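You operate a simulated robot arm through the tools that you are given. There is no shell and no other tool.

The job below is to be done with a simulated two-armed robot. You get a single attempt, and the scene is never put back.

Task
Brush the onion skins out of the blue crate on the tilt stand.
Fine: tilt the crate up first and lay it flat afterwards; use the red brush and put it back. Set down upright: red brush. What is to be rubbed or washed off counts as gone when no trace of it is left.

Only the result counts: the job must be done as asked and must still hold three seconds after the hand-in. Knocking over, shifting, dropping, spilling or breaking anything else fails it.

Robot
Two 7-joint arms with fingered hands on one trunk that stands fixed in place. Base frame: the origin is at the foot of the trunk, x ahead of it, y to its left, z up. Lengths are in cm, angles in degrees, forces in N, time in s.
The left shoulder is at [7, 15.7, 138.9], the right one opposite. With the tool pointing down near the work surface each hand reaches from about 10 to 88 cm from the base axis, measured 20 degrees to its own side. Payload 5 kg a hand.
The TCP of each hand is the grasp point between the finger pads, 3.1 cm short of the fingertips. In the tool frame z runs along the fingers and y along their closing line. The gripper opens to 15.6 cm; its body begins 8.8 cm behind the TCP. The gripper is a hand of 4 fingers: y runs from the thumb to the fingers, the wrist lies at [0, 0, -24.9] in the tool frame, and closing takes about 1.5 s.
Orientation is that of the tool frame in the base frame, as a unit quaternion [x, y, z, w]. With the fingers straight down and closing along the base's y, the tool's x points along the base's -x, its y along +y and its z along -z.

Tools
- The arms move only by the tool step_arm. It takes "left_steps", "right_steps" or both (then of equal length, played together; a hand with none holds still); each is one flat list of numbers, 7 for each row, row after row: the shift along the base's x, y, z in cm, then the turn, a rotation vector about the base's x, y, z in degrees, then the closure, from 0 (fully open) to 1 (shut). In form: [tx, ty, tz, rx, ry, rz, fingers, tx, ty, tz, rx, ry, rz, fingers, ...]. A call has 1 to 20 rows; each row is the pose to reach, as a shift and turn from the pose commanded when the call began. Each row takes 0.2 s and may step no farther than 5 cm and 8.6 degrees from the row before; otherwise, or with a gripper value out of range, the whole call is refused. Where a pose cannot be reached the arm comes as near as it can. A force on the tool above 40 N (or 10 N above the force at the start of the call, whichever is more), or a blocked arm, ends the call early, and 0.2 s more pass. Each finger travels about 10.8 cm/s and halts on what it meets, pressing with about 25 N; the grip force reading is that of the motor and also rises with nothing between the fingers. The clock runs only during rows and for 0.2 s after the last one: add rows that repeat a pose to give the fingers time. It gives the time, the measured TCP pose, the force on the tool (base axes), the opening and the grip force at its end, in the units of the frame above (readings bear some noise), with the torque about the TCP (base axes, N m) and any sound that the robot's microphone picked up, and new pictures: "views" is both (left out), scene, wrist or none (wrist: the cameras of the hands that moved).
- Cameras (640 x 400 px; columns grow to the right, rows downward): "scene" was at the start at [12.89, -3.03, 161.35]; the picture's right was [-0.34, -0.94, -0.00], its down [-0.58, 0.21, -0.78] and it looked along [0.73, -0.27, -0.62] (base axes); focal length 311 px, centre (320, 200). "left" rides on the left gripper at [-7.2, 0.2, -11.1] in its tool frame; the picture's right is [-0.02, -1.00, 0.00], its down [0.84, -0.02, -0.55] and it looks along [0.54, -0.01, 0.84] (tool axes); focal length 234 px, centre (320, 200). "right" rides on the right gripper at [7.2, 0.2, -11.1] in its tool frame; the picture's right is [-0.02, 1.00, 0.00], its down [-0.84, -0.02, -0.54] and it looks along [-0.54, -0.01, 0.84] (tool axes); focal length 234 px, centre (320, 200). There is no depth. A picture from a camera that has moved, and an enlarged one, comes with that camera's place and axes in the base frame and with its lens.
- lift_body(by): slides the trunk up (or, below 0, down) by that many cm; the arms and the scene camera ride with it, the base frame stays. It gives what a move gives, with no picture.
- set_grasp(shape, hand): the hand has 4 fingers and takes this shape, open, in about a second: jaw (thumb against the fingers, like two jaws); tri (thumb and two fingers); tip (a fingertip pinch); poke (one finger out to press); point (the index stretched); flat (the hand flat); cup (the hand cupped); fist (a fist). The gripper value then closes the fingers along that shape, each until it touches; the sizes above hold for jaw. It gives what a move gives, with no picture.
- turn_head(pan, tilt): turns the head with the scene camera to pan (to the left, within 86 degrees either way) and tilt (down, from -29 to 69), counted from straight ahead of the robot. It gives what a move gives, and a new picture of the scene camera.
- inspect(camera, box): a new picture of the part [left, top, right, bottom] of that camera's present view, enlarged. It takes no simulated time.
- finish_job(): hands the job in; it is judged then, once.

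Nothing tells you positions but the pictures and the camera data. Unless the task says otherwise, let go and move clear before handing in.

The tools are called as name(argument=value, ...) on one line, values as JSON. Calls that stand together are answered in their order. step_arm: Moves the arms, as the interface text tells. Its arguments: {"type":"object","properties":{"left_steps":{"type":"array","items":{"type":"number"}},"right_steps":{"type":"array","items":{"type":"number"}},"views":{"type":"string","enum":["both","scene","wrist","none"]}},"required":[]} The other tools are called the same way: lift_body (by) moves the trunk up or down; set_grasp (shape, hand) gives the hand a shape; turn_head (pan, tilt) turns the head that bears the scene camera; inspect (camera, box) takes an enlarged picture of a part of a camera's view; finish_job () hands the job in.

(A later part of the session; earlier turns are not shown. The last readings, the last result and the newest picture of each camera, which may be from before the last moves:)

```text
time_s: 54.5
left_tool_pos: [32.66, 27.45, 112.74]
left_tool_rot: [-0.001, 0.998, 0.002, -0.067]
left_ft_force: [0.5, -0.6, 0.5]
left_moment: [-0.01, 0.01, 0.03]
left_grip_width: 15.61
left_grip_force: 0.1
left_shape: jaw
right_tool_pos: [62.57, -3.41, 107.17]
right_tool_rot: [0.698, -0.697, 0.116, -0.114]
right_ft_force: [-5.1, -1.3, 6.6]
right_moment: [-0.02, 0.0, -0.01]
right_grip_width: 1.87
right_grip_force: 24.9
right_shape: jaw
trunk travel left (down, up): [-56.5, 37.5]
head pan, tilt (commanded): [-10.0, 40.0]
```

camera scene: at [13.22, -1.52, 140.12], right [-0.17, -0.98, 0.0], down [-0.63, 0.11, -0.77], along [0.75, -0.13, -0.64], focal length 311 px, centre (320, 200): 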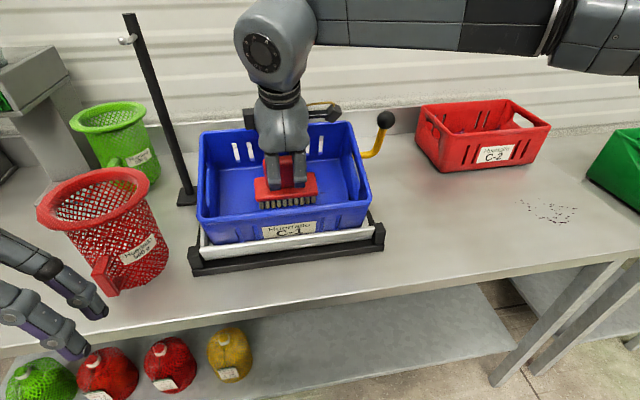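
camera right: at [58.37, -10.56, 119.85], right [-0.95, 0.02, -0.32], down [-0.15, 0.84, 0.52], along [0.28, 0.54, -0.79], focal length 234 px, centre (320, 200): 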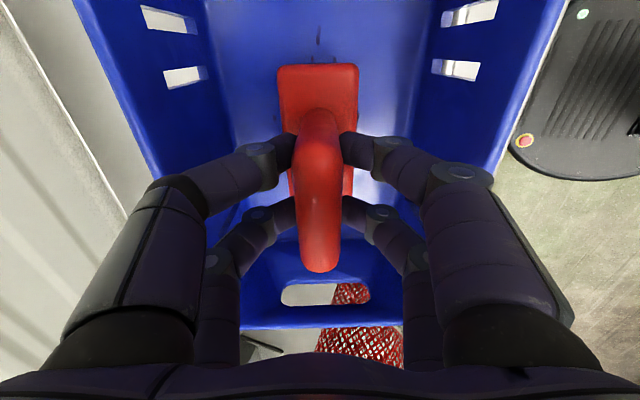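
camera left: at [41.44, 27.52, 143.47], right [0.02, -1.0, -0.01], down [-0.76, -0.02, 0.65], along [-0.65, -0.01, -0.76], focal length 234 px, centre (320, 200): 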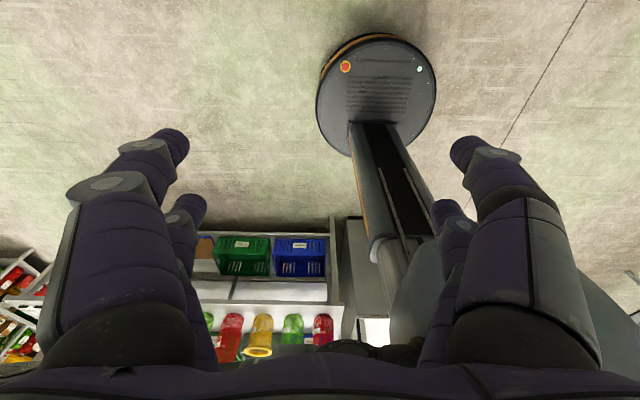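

Contact at about 10 N. I lift a touch, go to the rear, set down lightly (≈5 N), and sweep forward across the floor.

step_arm(right_steps=[-0.25, 0, 0.76, 0, 0, 0, 1.0, 1.36, 0, 1.3, 0, 0, 0, 1.0, 2.97, 0, 1.84, 0, 0, 0, 1.0, 3.18, 0, 1.2, 0, 0, 0, 1.0, 2.61, 0, 1.01, 0, 0, 0, 1.0, 2.045, 0, 0.82, 0, 0, 0, 1.0, 1.476, 0, 0.631, 0, 0, 0, 1.0, 0.907, 0, 0.441, 0, 0, 0, 1.0, 0.338, 0, 0.25, 0, 0, 0, 1.0, -0.231, 0, 0.06, 0, 0, 0, 1.0, -0.8, 0, -0.131, 0, 0, 0, 1.0, -1.369, 0, -0.321, 0, 0, 0, 1.0, -1.938, 0, -0.511, 0, 0, 0, 1.0, -2.507, 0, -0.702, 0, 0, 0, 1.0, -3.076, 0, -0.892, 0, 0, 0, 1.0, -3.645, 0, -1.083, 0, 0, 0, 1.0, -3.92, 0, -0.258, 0, 0, 0, 1.0], views="both")

```text
time_s: 58.1
left_tool_pos: [32.99, 27.52, 112.53]
left_tool_rot: [0.0, 0.998, 0.002, -0.069]
left_ft_force: [-0.6, 0.6, 0.0]
left_moment: [-0.03, 0.0, 0.0]
left_grip_width: 15.62
left_grip_force: 0.0
left_shape: jaw
right_tool_pos: [58.83, -3.55, 106.53]
right_tool_rot: [0.698, -0.698, 0.115, -0.112]
right_ft_force: [0.4, 0.0, -2.5]
right_moment: [-0.03, 0.07, 0.04]
right_grip_width: 1.84
right_grip_force: 25.2
right_shape: jaw
right hand out of reach, approached as far as the arm can: row 4
trunk travel left (down, up): [-56.5, 37.5]
head pan, tilt (commanded): [-10.0, 40.0]
camera scene: at [13.19, -1.51, 140.11], right [-0.17, -0.98, 0.0], down [-0.63, 0.11, -0.77], along [0.75, -0.13, -0.64], focal length 311 px, centre (320, 200)
camera right: at [55.24, -10.65, 117.15], right [-0.95, 0.02, -0.32], down [-0.15, 0.84, 0.52], along [0.28, 0.54, -0.79], focal length 234 px, centre (320, 200)
```

scene: 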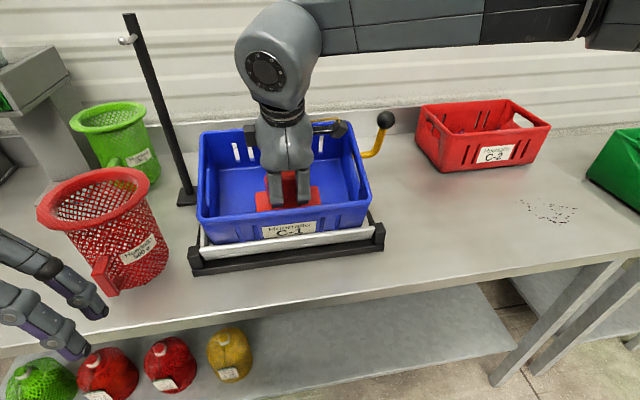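
right: 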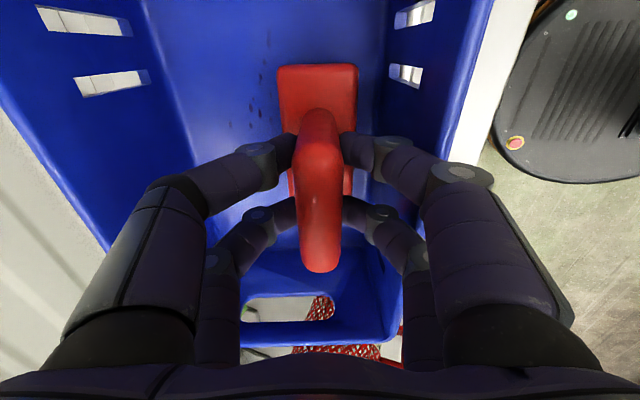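

One stroke is done. I look at what remains on the floor around the brush.

inspect(camera="right", box=[180, 0, 420, 160])

inspect(camera="scene", box=[180, 100, 400, 270])

```text
2.50 times, centred on (300, 80) of right
camera zoom: at [55.24, -10.65, 117.15], right [-0.95, 0.02, -0.32], down [-0.15, 0.84, 0.52], along [0.28, 0.54, -0.79], focal length 585 px, centre (370, 500)
```

zoom: 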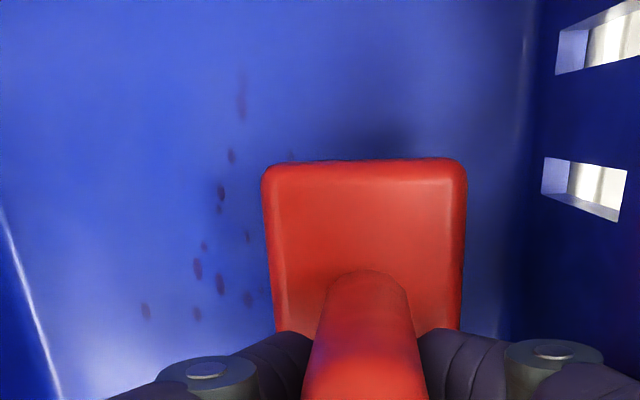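

```text
2.35 times, centred on (290, 185) of scene
camera zoom: at [13.19, -1.51, 140.11], right [-0.17, -0.98, 0.0], down [-0.63, 0.11, -0.77], along [0.75, -0.13, -0.64], focal length 731 px, centre (391, 235)
```

zoom: 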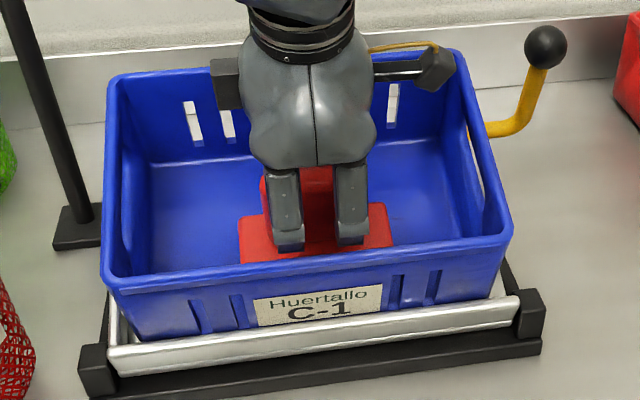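

Some spots remain where the brush passed only partly. I lift the brush to see what the stroke actually did.

step_arm(right_steps=[-1.4, 0, 4.2, 0, 0, 0, 1.0, -2.8, 0, 8.4, 0, 0, 0, 1.0, -4.2, -3, 12.6, 0, 0, 0, 1.0, -4.8, -7, 14, 0, 0, 0, 1.0, -4.8, -11, 14, 0, 0, 0, 1.0], views="both")

inspect(camera="scene", box=[180, 100, 400, 270])

```text
refused: row 3 steps farther than a row can; nothing moved
```

```text
2.35 times, centred on (290, 185) of scene
camera zoom: at [13.19, -1.51, 140.11], right [-0.17, -0.98, 0.0], down [-0.63, 0.11, -0.77], along [0.75, -0.13, -0.64], focal length 731 px, centre (391, 235)
```

zoom: 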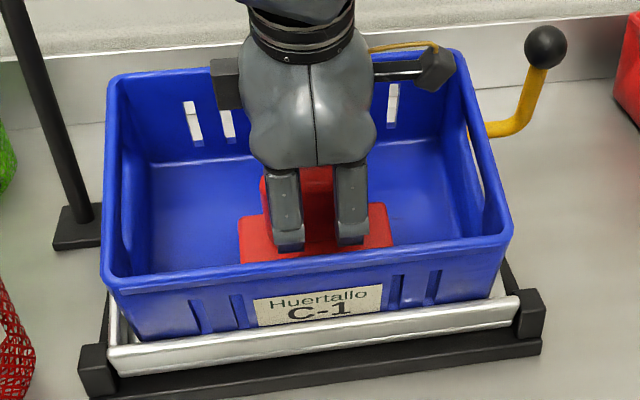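

Step too long in one row; I repeat it with shorter rows.

step_arm(right_steps=[-1.4, 0, 4.2, 0, 0, 0, 1.0, -2.8, 0, 8.4, 0, 0, 0, 1.0, -4.0, 0, 12.2, 0, 0, 0, 1.0, -4.8, -3, 14, 0, 0, 0, 1.0, -4.8, -7, 14, 0, 0, 0, 1.0, -4.8, -11, 14, 0, 0, 0, 1.0], views="both")

inspect(camera="scene", box=[180, 100, 400, 270])

```text
time_s: 59.5
left_tool_pos: [32.69, 27.29, 112.7]
left_tool_rot: [-0.001, 0.998, 0.001, -0.069]
left_ft_force: [-0.6, 0.0, 0.3]
left_moment: [0.0, -0.03, 0.0]
left_grip_width: 15.58
left_grip_force: 0.0
left_shape: jaw
right_tool_pos: [53.98, -14.47, 120.73]
right_tool_rot: [0.698, -0.698, 0.114, -0.113]
right_ft_force: [0.4, -0.4, -2.5]
right_moment: [0.03, 0.05, 0.01]
right_grip_width: 1.83
right_grip_force: 24.8
right_shape: jaw
trunk travel left (down, up): [-56.5, 37.5]
head pan, tilt (commanded): [-10.0, 40.0]
camera scene: at [13.12, -1.69, 140.13], right [-0.17, -0.98, 0.0], down [-0.63, 0.11, -0.77], along [0.75, -0.13, -0.64], focal length 311 px, centre (320, 200)
camera right: at [50.38, -21.71, 131.2], right [-0.95, 0.02, -0.32], down [-0.15, 0.84, 0.52], along [0.28, 0.54, -0.79], focal length 234 px, centre (320, 200)
```

scene: 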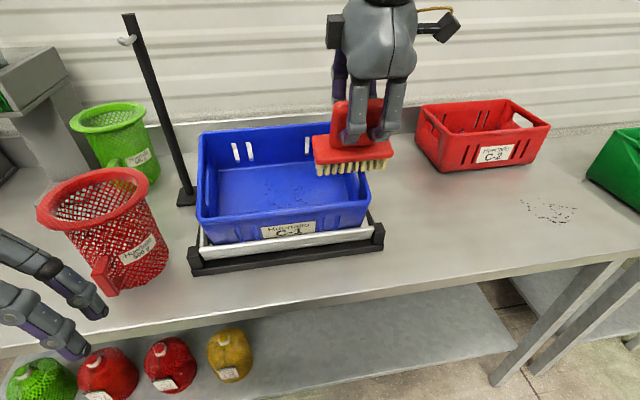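
right: 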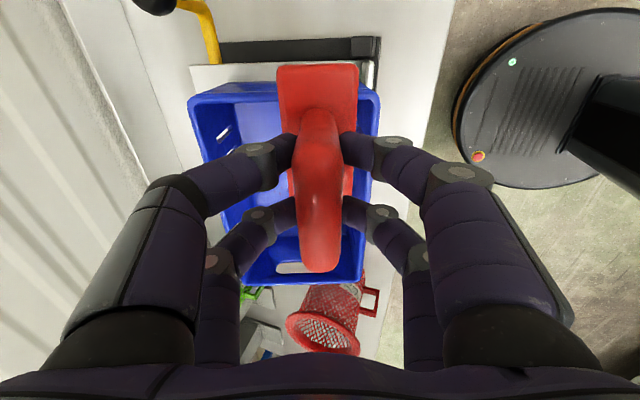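

```text
2.35 times, centred on (290, 185) of scene
camera zoom: at [13.12, -1.69, 140.13], right [-0.17, -0.98, 0.0], down [-0.63, 0.11, -0.77], along [0.75, -0.13, -0.64], focal length 731 px, centre (391, 235)
```

zoom: 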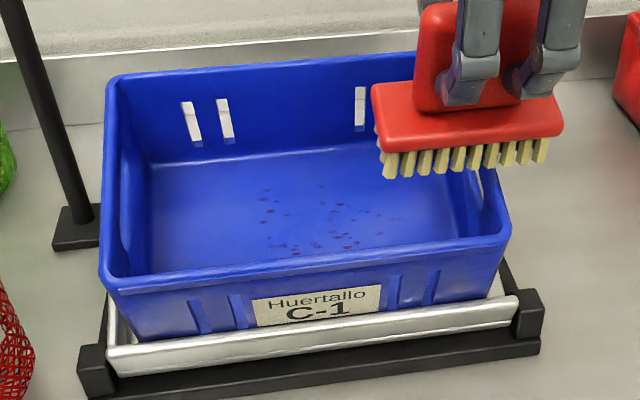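

I zoom in closely on the spots to compare brushed and unbrushed ones.

inspect(camera="scene", box=[230, 150, 330, 220])

```text
5.71 times, centred on (280, 185) of scene
camera zoom: at [13.12, -1.69, 140.13], right [-0.17, -0.98, 0.0], down [-0.63, 0.11, -0.77], along [0.75, -0.13, -0.64], focal length 1776 px, centre (549, 286)
```

zoom: 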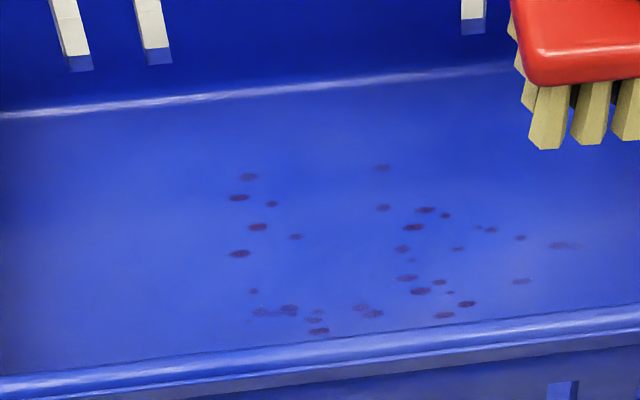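

The spots have already faded overall, so brushing works; they now span u≈8–15 cm from the hinge and y≈−12 to +1. I go back in at y≈−8, rear end of the patch, and touch down.

step_arm(right_steps=[2.18, 2, 0.73, 0, 0, 0, 1.0, 4.36, 4.3, 1.46, 0, 0, 0, 1.0, 6.45, 6.5, 2.16, 0, 0, 0, 1.0, 7.72, 6.5, -1.63, 0, 0, 0, 1.0, 8.99, 6.5, -5.43, 0, 0, 0, 1.0, 10.32, 6.5, -9.41, 0, 0, 0, 1.0, 10.96, 6.5, -11.31, 0, 0, 0, 1.0, 11.36, 6.5, -12.5, 0, 0, 0, 1.0, 11.36, 6.5, -12.5, 0, 0, 0, 1.0], views="none")

```text
time_s: 61.5
left_tool_pos: [32.93, 27.41, 112.65]
left_tool_rot: [-0.001, 0.998, 0.002, -0.068]
left_ft_force: [0.6, 0.1, -0.3]
left_moment: [-0.04, -0.01, 0.0]
left_grip_width: 15.58
left_grip_force: 0.0
left_shape: jaw
right_tool_pos: [65.49, -8.01, 108.4]
right_tool_rot: [0.698, -0.698, 0.116, -0.112]
right_ft_force: [-0.7, -0.3, -1.9]
right_moment: [0.02, 0.03, -0.02]
right_grip_width: 1.85
right_grip_force: 25.7
right_shape: jaw
trunk travel left (down, up): [-56.5, 37.5]
head pan, tilt (commanded): [-10.0, 40.0]
```

Just above contact. I press lightly and sweep forward and back over the patch at y≈−8.

step_arm(right_steps=[0.114, 0, -0.341, 0, 0, 0, 1.0, -0.597, 0, -0.579, 0, 0, 0, 1.0, -1.308, 0, -0.817, 0, 0, 0, 1.0, -2.019, 0, -1.055, 0, 0, 0, 1.0, -2.73, 0, -1.293, 0, 0, 0, 1.0, -3.441, 0, -1.531, 0, 0, 0, 1.0, -4.152, 0, -1.769, 0, 0, 0, 1.0, -4.863, 0, -2.007, 0, 0, 0, 1.0, -5.574, 0, -2.245, 0, 0, 0, 1.0, -6.285, 0, -2.483, 0, 0, 0, 1.0, -5.574, 0, -2.245, 0, 0, 0, 1.0, -4.863, 0, -2.007, 0, 0, 0, 1.0, -4.152, 0, -1.769, 0, 0, 0, 1.0, -3.441, 0, -1.531, 0, 0, 0, 1.0, -2.73, 0, -1.293, 0, 0, 0, 1.0, -2.019, 0, -1.055, 0, 0, 0, 1.0, -1.308, 0, -0.817, 0, 0, 0, 1.0, -0.597, 0, -0.579, 0, 0, 0, 1.0, 0.114, 0, -0.341, 0, 0, 0, 1.0], views="both")

inspect(camera="scene", box=[190, 120, 380, 250])

```text
time_s: 65.5
left_tool_pos: [32.78, 27.51, 112.58]
left_tool_rot: [-0.001, 0.998, 0.001, -0.067]
left_ft_force: [-0.1, -0.1, 0.8]
left_moment: [-0.01, 0.03, 0.02]
left_grip_width: 15.61
left_grip_force: 0.1
left_shape: jaw
right_tool_pos: [65.55, -8.04, 107.91]
right_tool_rot: [-0.698, 0.698, -0.115, 0.113]
right_ft_force: [-3.7, 0.2, 1.5]
right_moment: [-0.01, 0.11, 0.0]
right_grip_width: 1.87
right_grip_force: 24.8
right_shape: jaw
trunk travel left (down, up): [-56.5, 37.5]
head pan, tilt (commanded): [-10.0, 40.0]
camera scene: at [13.08, -1.51, 140.14], right [-0.17, -0.98, 0.0], down [-0.63, 0.11, -0.77], along [0.75, -0.13, -0.64], focal length 311 px, centre (320, 200)
camera right: at [61.88, -15.13, 118.49], right [-0.95, 0.02, -0.32], down [-0.15, 0.84, 0.52], along [0.28, 0.54, -0.79], focal length 234 px, centre (320, 200)
```

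scene: 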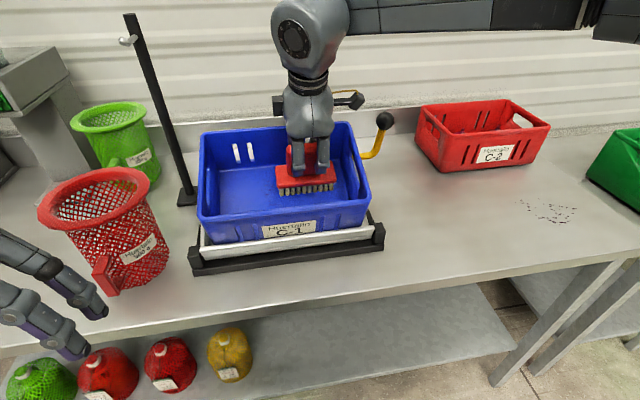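
right: 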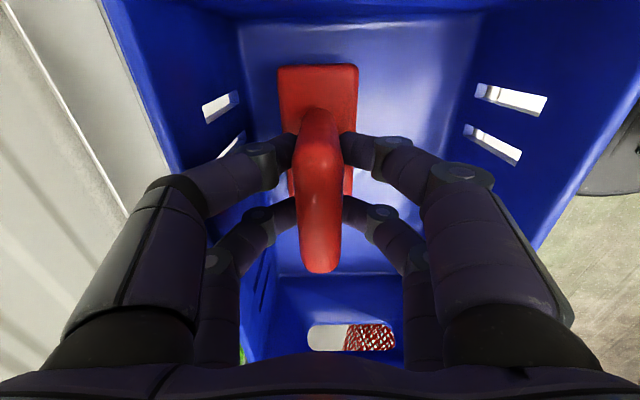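

```text
3.08 times, centred on (285, 185) of scene
camera zoom: at [13.08, -1.51, 140.14], right [-0.17, -0.98, 0.0], down [-0.63, 0.11, -0.77], along [0.75, -0.13, -0.64], focal length 956 px, centre (428, 246)
```

zoom: 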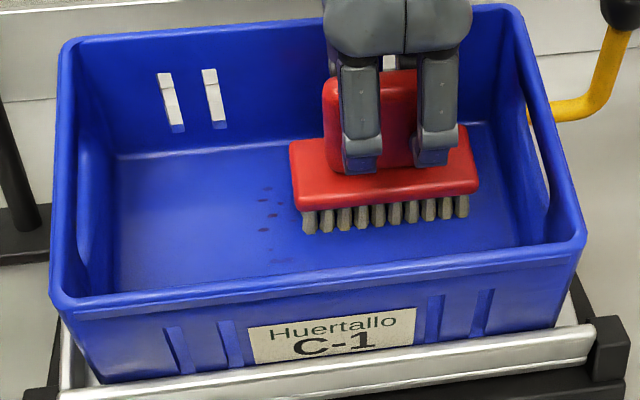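

The right part is clean now; only spots on the left (y≈0) are left. I hop over to y≈−3.4 and sweep forward and back there.

step_arm(right_steps=[-0.254, 0, 0.759, 0, 0, 0, 1.0, -0.254, 2.3, 0.759, 0, 0, 0, 1.0, -0.254, 4.6, 0.759, 0, 0, 0, 1.0, 0, 4.6, 0, 0, 0, 0, 1.0, -0.711, 4.6, -0.238, 0, 0, 0, 1.0, -1.422, 4.6, -0.476, 0, 0, 0, 1.0, -2.133, 4.6, -0.714, 0, 0, 0, 1.0, -2.844, 4.6, -0.952, 0, 0, 0, 1.0, -3.555, 4.6, -1.19, 0, 0, 0, 1.0, -4.266, 4.6, -1.428, 0, 0, 0, 1.0, -4.977, 4.6, -1.666, 0, 0, 0, 1.0, -5.688, 4.6, -1.904, 0, 0, 0, 1.0, -6.399, 4.6, -2.142, 0, 0, 0, 1.0, -5.688, 4.6, -1.904, 0, 0, 0, 1.0, -4.977, 4.6, -1.666, 0, 0, 0, 1.0, -4.266, 4.6, -1.428, 0, 0, 0, 1.0, -3.555, 4.6, -1.19, 0, 0, 0, 1.0, -2.844, 4.6, -0.952, 0, 0, 0, 1.0, -2.133, 4.6, -0.714, 0, 0, 0, 1.0, -1.422, 4.6, -0.476, 0, 0, 0, 1.0], views="both")

inspect(camera="scene", box=[190, 120, 380, 250])

```text
time_s: 69.7
left_tool_pos: [32.87, 27.52, 112.7]
left_tool_rot: [0.0, 0.998, 0.002, -0.067]
left_ft_force: [-0.1, -0.5, 0.6]
left_moment: [-0.01, -0.05, 0.01]
left_grip_width: 15.55
left_grip_force: 0.0
left_shape: jaw
right_tool_pos: [64.1, -3.34, 107.46]
right_tool_rot: [-0.698, 0.698, -0.115, 0.112]
right_ft_force: [-4.0, 0.6, 2.1]
right_moment: [0.02, 0.15, 0.01]
right_grip_width: 1.84
right_grip_force: 25.3
right_shape: jaw
right hand out of reach, approached as far as the arm can: row 3
trunk travel left (down, up): [-56.5, 37.5]
head pan, tilt (commanded): [-10.0, 40.0]
camera scene: at [13.1, -1.52, 140.13], right [-0.17, -0.98, 0.0], down [-0.63, 0.11, -0.77], along [0.75, -0.13, -0.64], focal length 311 px, centre (320, 200)
camera right: at [60.48, -10.54, 117.99], right [-0.95, 0.02, -0.32], down [-0.15, 0.84, 0.52], along [0.28, 0.54, -0.79], focal length 234 px, centre (320, 200)
```

scene: 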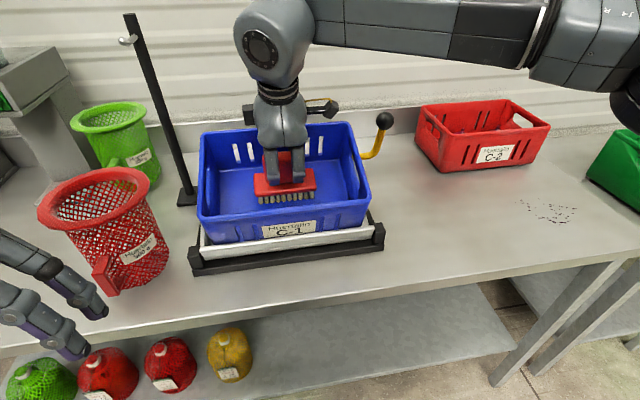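
right: 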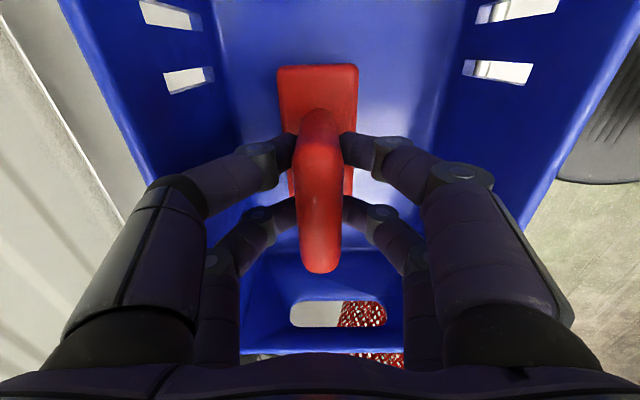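

```text
3.08 times, centred on (285, 185) of scene
camera zoom: at [13.1, -1.52, 140.13], right [-0.17, -0.98, 0.0], down [-0.63, 0.11, -0.77], along [0.75, -0.13, -0.64], focal length 956 px, centre (428, 246)
```

zoom: 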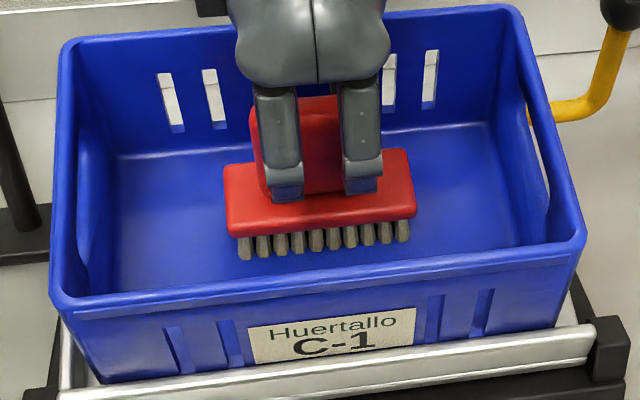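

It looks clean now. For certainty I add one more overlapping pass across the whole patch.

step_arm(right_steps=[0.711, 0, 0.238, 0, 0, 0, 1.0, 1.422, 0, 0.476, 0, 0, 0, 1.0, 0.711, -0.25, 0.238, 0, 0, 0, 1.0, 0, -0.5, 0, 0, 0, 0, 1.0, -0.711, -0.75, -0.238, 0, 0, 0, 1.0, -1.422, -1.0, -0.476, 0, 0, 0, 1.0, -2.133, -1.25, -0.714, 0, 0, 0, 1.0, -2.844, -1.5, -0.952, 0, 0, 0, 1.0, -3.555, -1.75, -1.19, 0, 0, 0, 1.0, -4.266, -2, -1.428, 0, 0, 0, 1.0, -4.977, -2.25, -1.666, 0, 0, 0, 1.0, -4.266, -2.5, -1.428, 0, 0, 0, 1.0, -3.555, -2.75, -1.19, 0, 0, 0, 1.0, -2.844, -3, -0.952, 0, 0, 0, 1.0, -2.133, -3.25, -0.714, 0, 0, 0, 1.0, -1.422, -3.5, -0.476, 0, 0, 0, 1.0, -0.711, -3.75, -0.238, 0, 0, 0, 1.0, 0, -4, 0, 0, 0, 0, 1.0, 0.711, -4.25, 0.238, 0, 0, 0, 1.0, 1.422, -4.5, 0.476, 0, 0, 0, 1.0], views="scene")

inspect(camera="scene", box=[190, 120, 380, 250])

```text
time_s: 73.9
left_tool_pos: [32.82, 27.5, 112.63]
left_tool_rot: [-0.001, 0.998, 0.002, -0.067]
left_ft_force: [-0.3, 0.6, 0.0]
left_moment: [0.01, -0.02, -0.01]
left_grip_width: 15.58
left_grip_force: 0.1
left_shape: jaw
right_tool_pos: [65.55, -7.87, 108.06]
right_tool_rot: [0.698, -0.697, 0.116, -0.113]
right_ft_force: [-4.4, 0.7, 2.8]
right_moment: [0.02, 0.13, -0.01]
right_grip_width: 1.88
right_grip_force: 25.4
right_shape: jaw
trunk travel left (down, up): [-56.5, 37.5]
head pan, tilt (commanded): [-10.0, 40.0]
camera scene: at [13.1, -1.52, 140.13], right [-0.17, -0.98, 0.0], down [-0.63, 0.11, -0.77], along [0.75, -0.13, -0.64], focal length 311 px, centre (320, 200)
```

scene: 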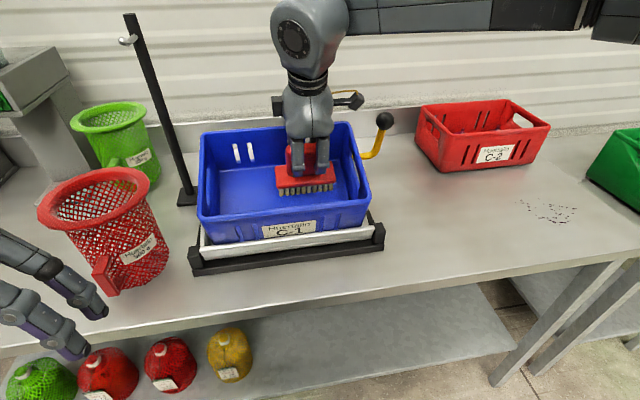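

```text
3.08 times, centred on (285, 185) of scene
camera zoom: at [13.1, -1.52, 140.13], right [-0.17, -0.98, 0.0], down [-0.63, 0.11, -0.77], along [0.75, -0.13, -0.64], focal length 956 px, centre (428, 246)
```

zoom: 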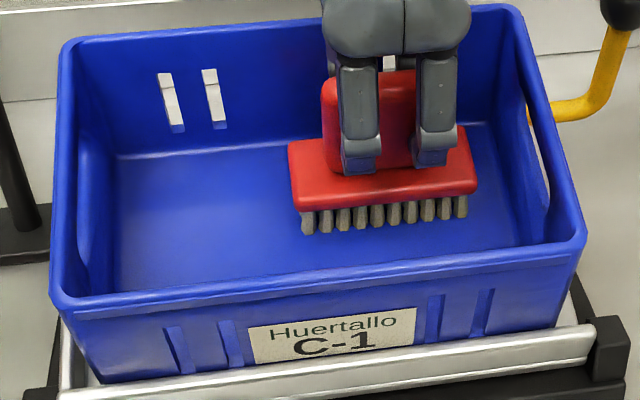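

No trace visible. I lift the brush straight out along the floor normal and check the crate floor from two cameras.

step_arm(right_steps=[-1.27, 0, 3.79, 0, 0, 0, 1.0, -2.54, 0, 7.59, 0, 0, 0, 1.0, -3.81, 0, 11.38, 0, 0, 0, 1.0, -5.08, 0, 15.17, 0, 0, 0, 1.0, -6.0, -3, 18, 0, 0, 0, 1.0, -6.5, -7.5, 19, 0, 0, 0, 1.0, -6.5, -12, 19, 0, 0, 0, 1.0], views="both")

inspect(camera="scene", box=[200, 130, 350, 230])

inspect(camera="right", box=[180, 40, 400, 300])

```text
time_s: 75.5
left_tool_pos: [32.76, 27.28, 112.64]
left_tool_rot: [0.0, 0.998, 0.002, -0.067]
left_ft_force: [-0.1, 0.1, -0.2]
left_moment: [-0.01, 0.0, 0.01]
left_grip_width: 15.57
left_grip_force: 0.1
left_shape: jaw
right_tool_pos: [59.09, -20.09, 126.77]
right_tool_rot: [0.698, -0.697, 0.113, -0.113]
right_ft_force: [0.0, -0.5, -2.3]
right_moment: [0.03, 0.05, 0.0]
right_grip_width: 1.84
right_grip_force: 25.5
right_shape: jaw
trunk travel left (down, up): [-56.5, 37.5]
head pan, tilt (commanded): [-10.0, 40.0]
camera scene: at [13.15, -1.73, 140.12], right [-0.17, -0.98, 0.0], down [-0.63, 0.11, -0.77], along [0.75, -0.13, -0.64], focal length 311 px, centre (320, 200)
camera right: at [55.42, -27.3, 137.35], right [-0.95, 0.02, -0.32], down [-0.15, 0.84, 0.52], along [0.28, 0.54, -0.79], focal length 234 px, centre (320, 200)
```

scene: 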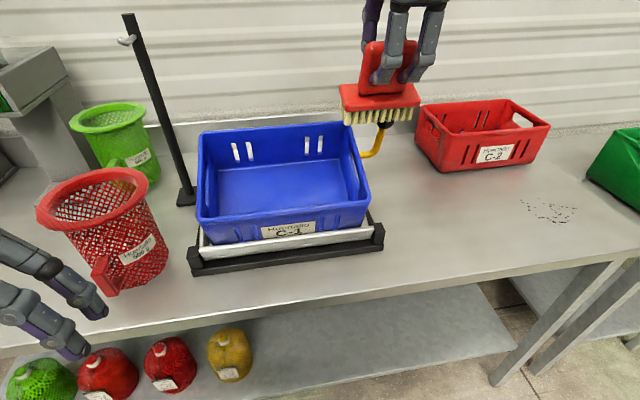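
right: 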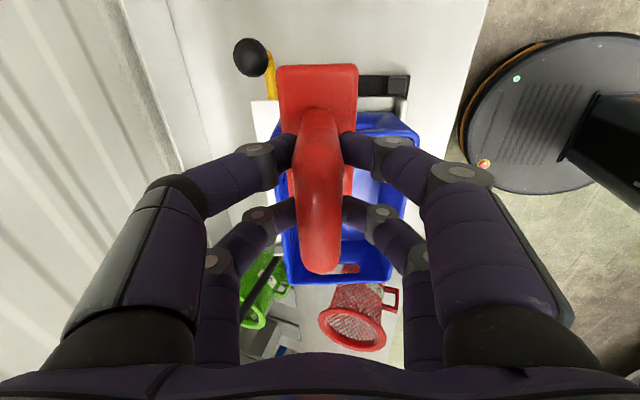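

```text
4.00 times, centred on (275, 180) of scene
camera zoom: at [13.15, -1.73, 140.12], right [-0.17, -0.98, 0.0], down [-0.63, 0.11, -0.77], along [0.75, -0.13, -0.64], focal length 1243 px, centre (500, 280)
```

zoom: 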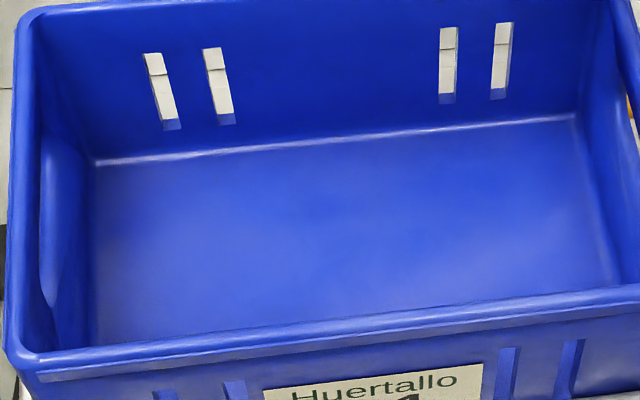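

```text
1.54 times, centred on (290, 170) of right
camera zoom: at [55.42, -27.3, 137.35], right [-0.95, 0.02, -0.32], down [-0.15, 0.84, 0.52], along [0.28, 0.54, -0.79], focal length 360 px, centre (366, 246)
```

zoom: 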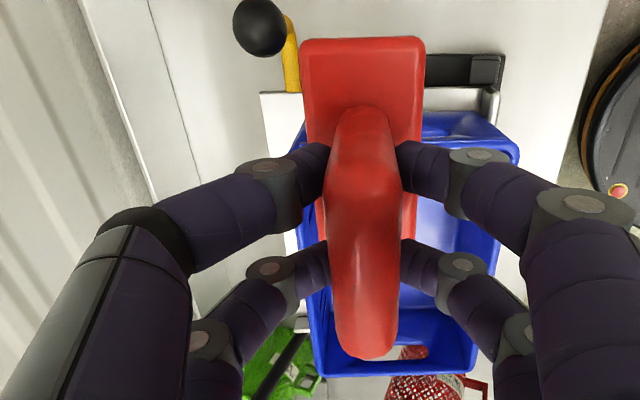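

The crate floor is spotless. Next I level the hand and carry the brush back above its original place.

step_arm(right_steps=[0.1, -4.2, 0, 0, 3.1, 0, 1.0, 0.2, -8.4, 0, 0, 6.2, 0, 1.0, 0.3, -12.6, 0, 0, 9.3, 0, 1.0, 0.5, -16.8, -1, 0, 12.4, 0, 1.0, 0.7, -21, -2, 0, 15.5, 0, 1.0, 0.8, -25, -3, 0, 18.5, 0, 1.0, 0.8, -25, -6, 0, 18.5, 0, 1.0], views="none")

step_arm(right_steps=[0, 0, -1, 0, 0, -3, 1.0, 0, 0, -2, 0, 0, -6, 1.0, 0, 0, -2, 0, 0, -6, 1.0], views="both")

```text
time_s: 77.1
left_tool_pos: [32.92, 27.4, 112.71]
left_tool_rot: [-0.001, 0.998, 0.002, -0.068]
left_ft_force: [-0.1, -0.7, 0.9]
left_moment: [0.0, -0.02, 0.05]
left_grip_width: 15.6
left_grip_force: 0.1
left_shape: jaw
right_tool_pos: [59.88, -45.02, 120.94]
right_tool_rot: [0.707, -0.707, 0.001, 0.001]
right_ft_force: [0.0, 0.2, -2.3]
right_moment: [0.01, 0.0, 0.0]
right_grip_width: 1.84
right_grip_force: 24.8
right_shape: jaw
trunk travel left (down, up): [-56.5, 37.5]
head pan, tilt (commanded): [-10.0, 40.0]
```

```text
time_s: 77.9
left_tool_pos: [32.85, 27.43, 112.6]
left_tool_rot: [-0.001, 0.998, 0.002, -0.068]
left_ft_force: [0.3, -0.1, -0.3]
left_moment: [0.01, 0.02, -0.02]
left_grip_width: 15.58
left_grip_force: 0.0
left_shape: jaw
right_tool_pos: [59.9, -44.81, 118.98]
right_tool_rot: [-0.67, 0.742, -0.001, -0.001]
right_ft_force: [0.6, -0.5, -2.3]
right_moment: [0.02, 0.03, -0.04]
right_grip_width: 1.87
right_grip_force: 25.1
right_shape: jaw
trunk travel left (down, up): [-56.5, 37.5]
head pan, tilt (commanded): [-10.0, 40.0]
camera scene: at [13.19, -1.52, 140.12], right [-0.17, -0.98, 0.0], down [-0.63, 0.11, -0.77], along [0.75, -0.13, -0.64], focal length 311 px, centre (320, 200)
camera right: at [58.98, -51.94, 130.06], right [-0.99, 0.13, 0.0], down [0.11, 0.83, 0.54], along [0.07, 0.54, -0.84], focal length 234 px, centre (320, 200)
```

scene: 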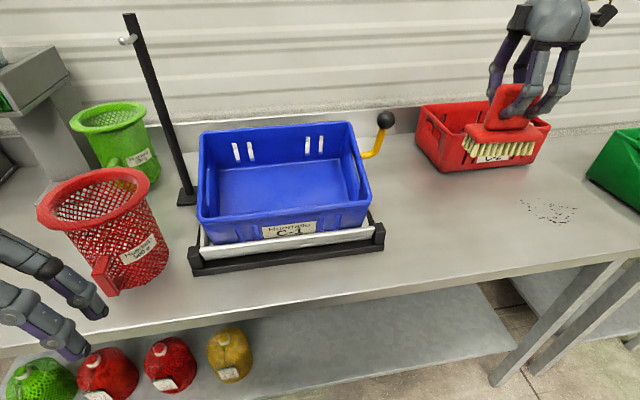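
right: 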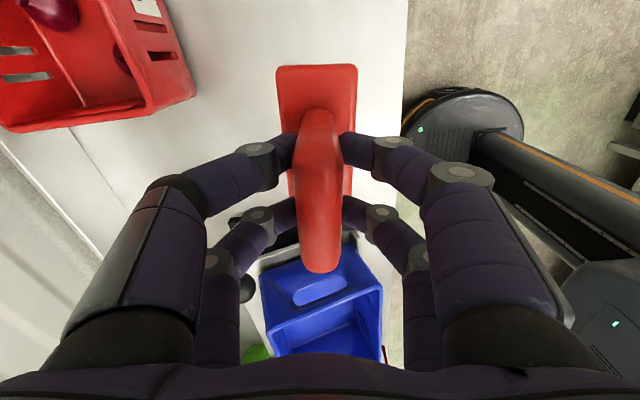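

The brush sits in the hand as before. I check that its bristle plane is level, then lower it.

inspect(camera="scene", box=[440, 60, 600, 180])

step_arm(right_steps=[0, -0.1, -4, 0, 0, 0, 1.0, 0, -0.15, -8, 0, 0, 0, 1.0, 0, -0.2, -12, 0, 0, 0, 1.0, 0, -0.2, -16, 0, 0, 0, 1.0, 0, -0.2, -18.5, 0, 0, 0, 1.0, 0, -0.2, -19.4, 0, 0, 0, 1.0, 0, -0.2, -19.4, 0, 0, 0, 1.0], views="both")

```text
3.33 times, centred on (520, 120) of scene
camera zoom: at [13.19, -1.52, 140.12], right [-0.17, -0.98, 0.0], down [-0.63, 0.11, -0.77], along [0.75, -0.13, -0.64], focal length 1036 px, centre (-347, 467)
```

zoom: 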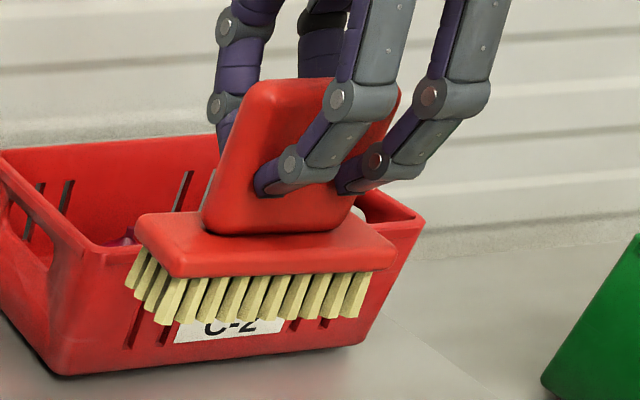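

```text
time_s: 79.5
left_tool_pos: [32.9, 27.48, 112.7]
left_tool_rot: [0.0, 0.998, 0.002, -0.067]
left_ft_force: [0.5, 0.9, -0.1]
left_moment: [0.01, 0.01, -0.01]
left_grip_width: 15.58
left_grip_force: 0.1
left_shape: jaw
right_tool_pos: [59.77, -45.02, 99.37]
right_tool_rot: [-0.67, 0.743, -0.001, -0.001]
right_ft_force: [-0.1, -0.6, -1.9]
right_moment: [0.01, -0.01, -0.04]
right_grip_width: 1.87
right_grip_force: 25.0
right_shape: jaw
trunk travel left (down, up): [-56.5, 37.5]
head pan, tilt (commanded): [-10.0, 40.0]
camera scene: at [13.2, -1.56, 140.12], right [-0.17, -0.98, 0.0], down [-0.63, 0.11, -0.77], along [0.75, -0.13, -0.64], focal length 311 px, centre (320, 200)
camera right: at [59.0, -52.15, 110.57], right [-0.99, 0.13, 0.0], down [0.11, 0.83, 0.54], along [0.07, 0.54, -0.84], focal length 234 px, centre (320, 200)
```

scene: 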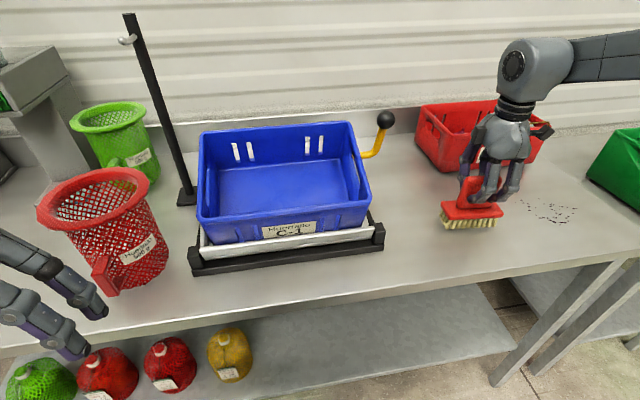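
right: 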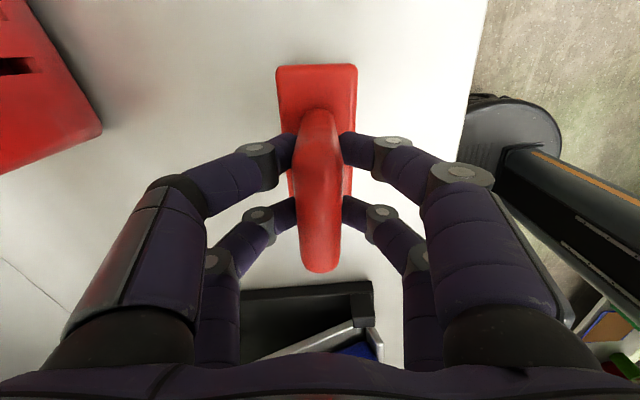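

The brush hovers less than 1 cm over its place. I lower it in small steps until the table carries it.

step_arm(right_steps=[0.1, 0, -0.3, 0, 0, 0, 1.0, 0.1, 0, -0.5, 0, 0, 0, 1.0, 0.1, 0, -0.7, 0, 0, 0, 1.0, 0.1, 0, -0.8, 0, 0, 0, 1.0], views="none")

```text
time_s: 80.5
left_tool_pos: [33.0, 27.48, 112.53]
left_tool_rot: [-0.002, 0.998, 0.001, -0.068]
left_ft_force: [-0.1, -0.1, -0.5]
left_moment: [0.02, 0.02, 0.0]
left_grip_width: 15.57
left_grip_force: 0.1
left_shape: jaw
right_tool_pos: [59.91, -45.07, 98.62]
right_tool_rot: [-0.67, 0.742, -0.001, -0.001]
right_ft_force: [-0.4, -1.2, -2.6]
right_moment: [0.01, 0.01, 0.03]
right_grip_width: 1.86
right_grip_force: 25.0
right_shape: jaw
trunk travel left (down, up): [-56.5, 37.5]
head pan, tilt (commanded): [-10.0, 40.0]
```

Still hanging free. Slightly lower.

step_arm(right_steps=[0, 0, -0.1, 0, 0, 0, 1.0, 0, 0, -0.2, 0, 0, 0, 1.0, 0, 0, -0.2, 0, 0, 0, 1.0], views="none")

```text
time_s: 81.3
left_tool_pos: [32.85, 27.54, 112.52]
left_tool_rot: [-0.001, 0.998, 0.002, -0.068]
left_ft_force: [0.9, 0.4, -0.1]
left_moment: [0.04, -0.01, -0.02]
left_grip_width: 15.61
left_grip_force: 0.1
left_shape: jaw
right_tool_pos: [59.95, -44.94, 98.57]
right_tool_rot: [-0.67, 0.742, -0.002, -0.001]
right_ft_force: [1.3, -2.1, 4.3]
right_moment: [0.0, 0.02, 0.02]
right_grip_width: 1.88
right_grip_force: 25.1
right_shape: jaw
trunk travel left (down, up): [-56.5, 37.5]
head pan, tilt (commanded): [-10.0, 40.0]
```

The brush stands on the table (≈7 N). I open the fingers slowly and check that it stays upright.

step_arm(right_steps=[0, 0, 0.1, 0, 0, 0, 0.9, 0, 0, 0.1, 0, 0, 0, 0.85, 0, 0, 0.1, 0, 0, 0, 0.8, 0, 0, 0.1, 0, 0, 0, 0.7, 0, 0, 0.1, 0, 0, 0, 0.6, 0, 0, 0.1, 0, 0, 0, 0.5, 0, 0, 0.1, 0, 0, 0, 0.5], views="both")

```text
time_s: 82.9
left_tool_pos: [32.93, 27.45, 112.54]
left_tool_rot: [0.0, 0.998, 0.002, -0.068]
left_ft_force: [-0.2, 0.6, 0.1]
left_moment: [0.01, 0.02, 0.0]
left_grip_width: 15.59
left_grip_force: 0.0
left_shape: jaw
right_tool_pos: [59.74, -45.04, 98.55]
right_tool_rot: [-0.669, 0.743, 0.0, -0.002]
right_ft_force: [-0.4, -0.5, -0.5]
right_moment: [-0.01, 0.0, -0.04]
right_grip_width: 7.73
right_grip_force: 0.0
right_shape: jaw
trunk travel left (down, up): [-56.5, 37.5]
head pan, tilt (commanded): [-10.0, 40.0]
camera scene: at [13.18, -1.53, 140.12], right [-0.17, -0.98, 0.0], down [-0.63, 0.11, -0.77], along [0.75, -0.13, -0.64], focal length 311 px, centre (320, 200)
camera right: at [59.08, -52.15, 109.73], right [-0.99, 0.13, 0.0], down [0.11, 0.83, 0.54], along [0.07, 0.54, -0.84], focal length 234 px, centre (320, 200)
```

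scene: 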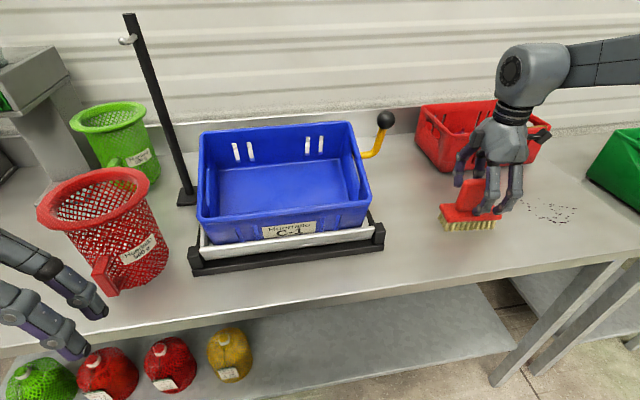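
right: 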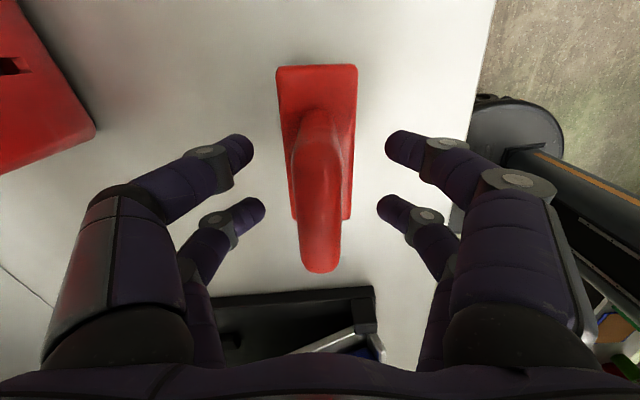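

The brush stands free and upright on its spot. I raise the hand straight up, then turn it back for the lever.

step_arm(right_steps=[0, 0, 2, 0, 0, 0, 0.5, 0, 0, 5, 0, 0, 0, 0.5, 0, 0, 9, 0, 0, 0, 0.5, 0, 0, 13, 0, 0, 0, 0.5, 0, 0, 17, 0, 0, 0, 0.5, 0, 0, 21, 0, 0, 0, 0.5, 0, 0, 25, 0, 0, 0, 0.5], views="scene")

inspect(camera="scene", box=[410, 150, 530, 250])

```text
time_s: 84.5
left_tool_pos: [32.83, 27.71, 112.56]
left_tool_rot: [-0.001, 0.998, 0.002, -0.068]
left_ft_force: [-0.7, 1.3, 0.5]
left_moment: [-0.01, 0.01, -0.01]
left_grip_width: 15.6
left_grip_force: 0.1
left_shape: jaw
right_tool_pos: [59.96, -44.94, 123.64]
right_tool_rot: [-0.67, 0.743, -0.001, -0.002]
right_ft_force: [0.7, 0.0, 0.8]
right_moment: [-0.01, -0.04, -0.01]
right_grip_width: 7.78
right_grip_force: 0.0
right_shape: jaw
trunk travel left (down, up): [-56.5, 37.5]
head pan, tilt (commanded): [-10.0, 40.0]
camera scene: at [13.13, -1.43, 140.12], right [-0.17, -0.98, 0.0], down [-0.63, 0.11, -0.77], along [0.75, -0.13, -0.64], focal length 311 px, centre (320, 200)
```

scene: 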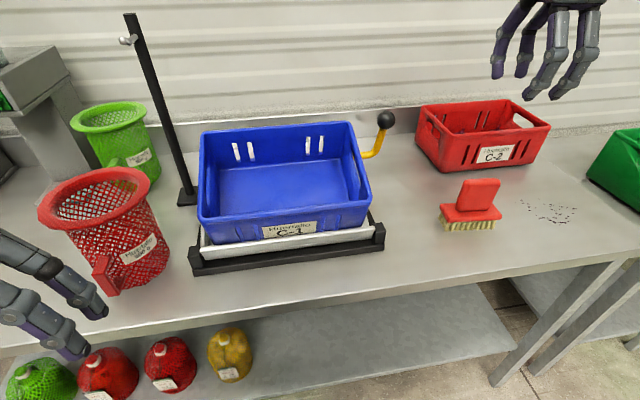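

```text
4.00 times, centred on (470, 200) of scene
camera zoom: at [13.13, -1.43, 140.12], right [-0.17, -0.98, 0.0], down [-0.63, 0.11, -0.77], along [0.75, -0.13, -0.64], focal length 1243 px, centre (-280, 200)
```

zoom: 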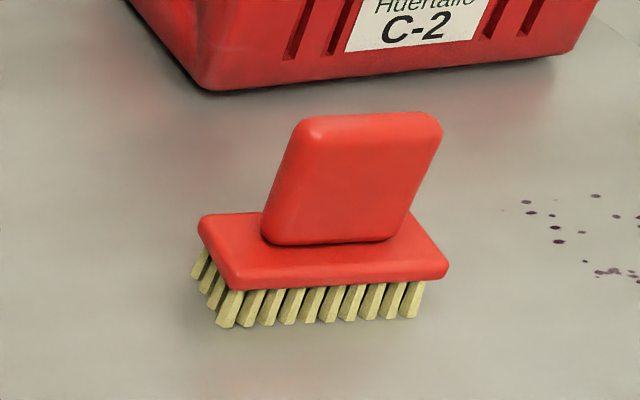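

The brush is back in place upright. I rotate the hand back and pass it in front of the crate so the wrist camera can check the floor right up to the front wall.

step_arm(right_steps=[-1, 2.5, 1, 0, 0, -8.4, 0.5, -2, 5, 1, 0, 0, -16.8, 0.5, -3, 7.5, 1, 0, 0, -25.2, 0.5, -4, 10, 1, 0, 0, -33.6, 0.5, -5, 12.5, 1, 0, 0, -42, 0.5, -6, 15, 1, 0, 0, -50.4, 0.5, -7, 17.5, 1, 0, 0, -58.8, 0.5, -8, 20, 1, 0, 0, -67.2, 0.5, -9, 22.5, 1, 0, 0, -75.6, 0.5, -10, 25, 1, 0, 0, -84, 0.5, -11, 28, 1, 0, 0, -84, 0.5], views="both")

inspect(camera="right", box=[240, 0, 480, 150])

```text
time_s: 86.9
left_tool_pos: [33.05, 27.52, 112.54]
left_tool_rot: [0.0, 0.998, 0.0, -0.068]
left_ft_force: [-0.7, 0.2, -0.6]
left_moment: [-0.01, 0.02, -0.01]
left_grip_width: 15.6
left_grip_force: 0.1
left_shape: jaw
right_tool_pos: [48.9, -16.98, 124.47]
right_tool_rot: [0.0, 1.0, -0.001, -0.002]
right_ft_force: [0.0, -0.3, 0.9]
right_moment: [-0.02, 0.02, -0.01]
right_grip_width: 7.76
right_grip_force: 0.0
right_shape: jaw
trunk travel left (down, up): [-56.5, 37.5]
head pan, tilt (commanded): [-10.0, 40.0]
camera scene: at [13.19, -1.41, 140.12], right [-0.17, -0.98, 0.0], down [-0.63, 0.11, -0.77], along [0.75, -0.13, -0.64], focal length 311 px, centre (320, 200)
camera right: at [41.85, -16.71, 135.78], right [0.02, 1.0, 0.0], down [0.84, -0.02, 0.54], along [0.54, -0.01, -0.84], focal length 234 px, centre (320, 200)
```

scene: 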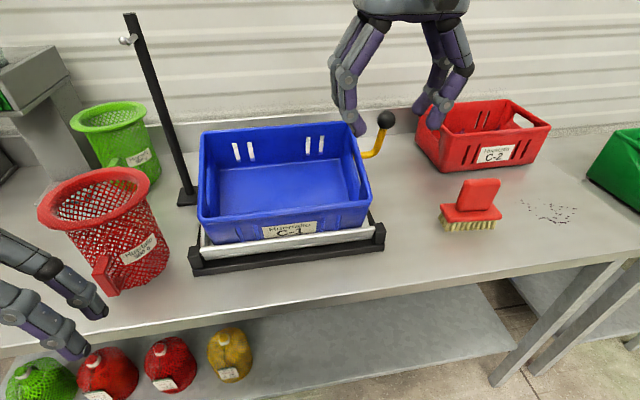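
right: 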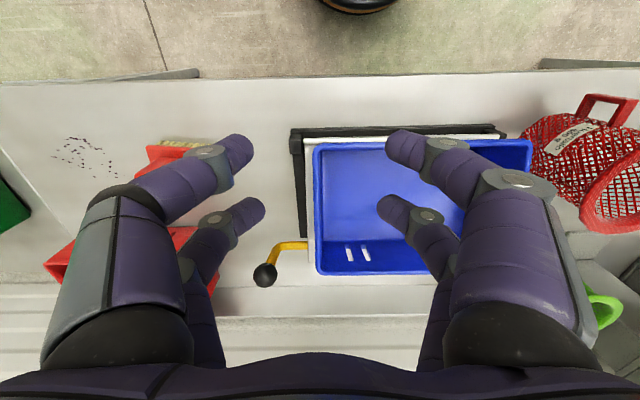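

```text
2.67 times, centred on (360, 75) of right
camera zoom: at [41.85, -16.71, 135.78], right [0.02, 1.0, 0.0], down [0.84, -0.02, 0.54], along [0.54, -0.01, -0.84], focal length 624 px, centre (213, 533)
```

zoom: 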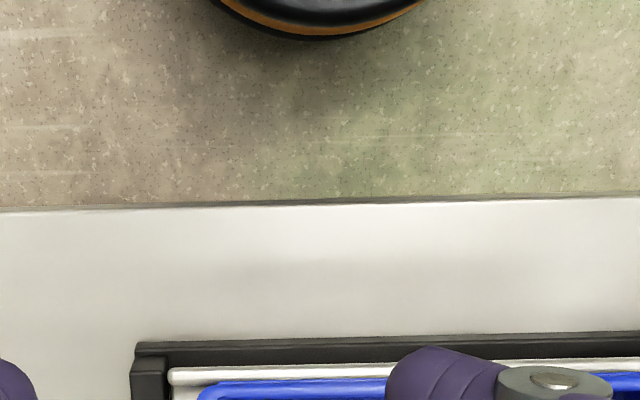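

I zoom in on the crate interior in this wrist view.

inspect(camera="right", box=[300, 130, 460, 240])

inspect(camera="scene", box=[190, 110, 410, 280])

```text
3.64 times, centred on (380, 185) of right
camera zoom: at [41.85, -16.71, 135.78], right [0.02, 1.0, 0.0], down [0.84, -0.02, 0.54], along [0.54, -0.01, -0.84], focal length 852 px, centre (102, 254)
```

zoom: 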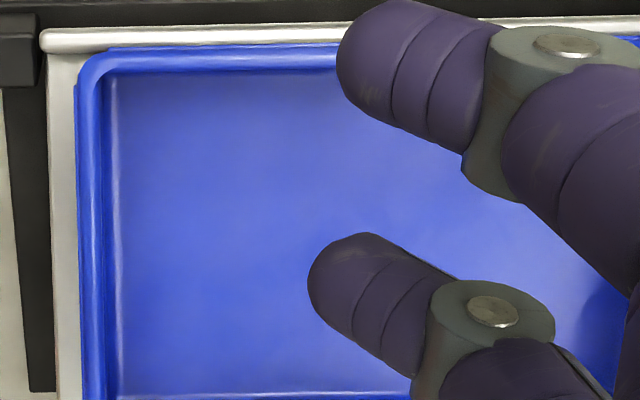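

```text
2.35 times, centred on (300, 195) of scene
camera zoom: at [13.19, -1.41, 140.12], right [-0.17, -0.98, 0.0], down [-0.63, 0.11, -0.77], along [0.75, -0.13, -0.64], focal length 731 px, centre (367, 212)
```

zoom: 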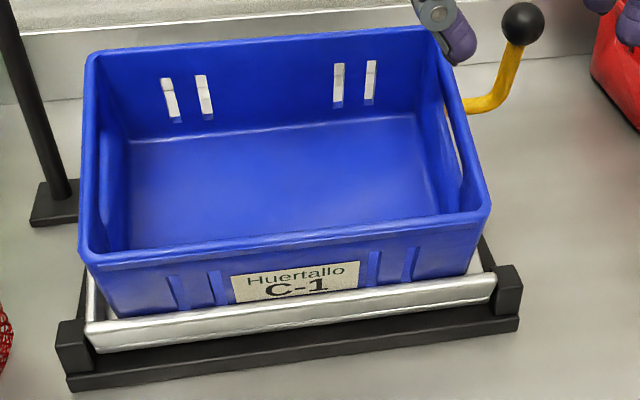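

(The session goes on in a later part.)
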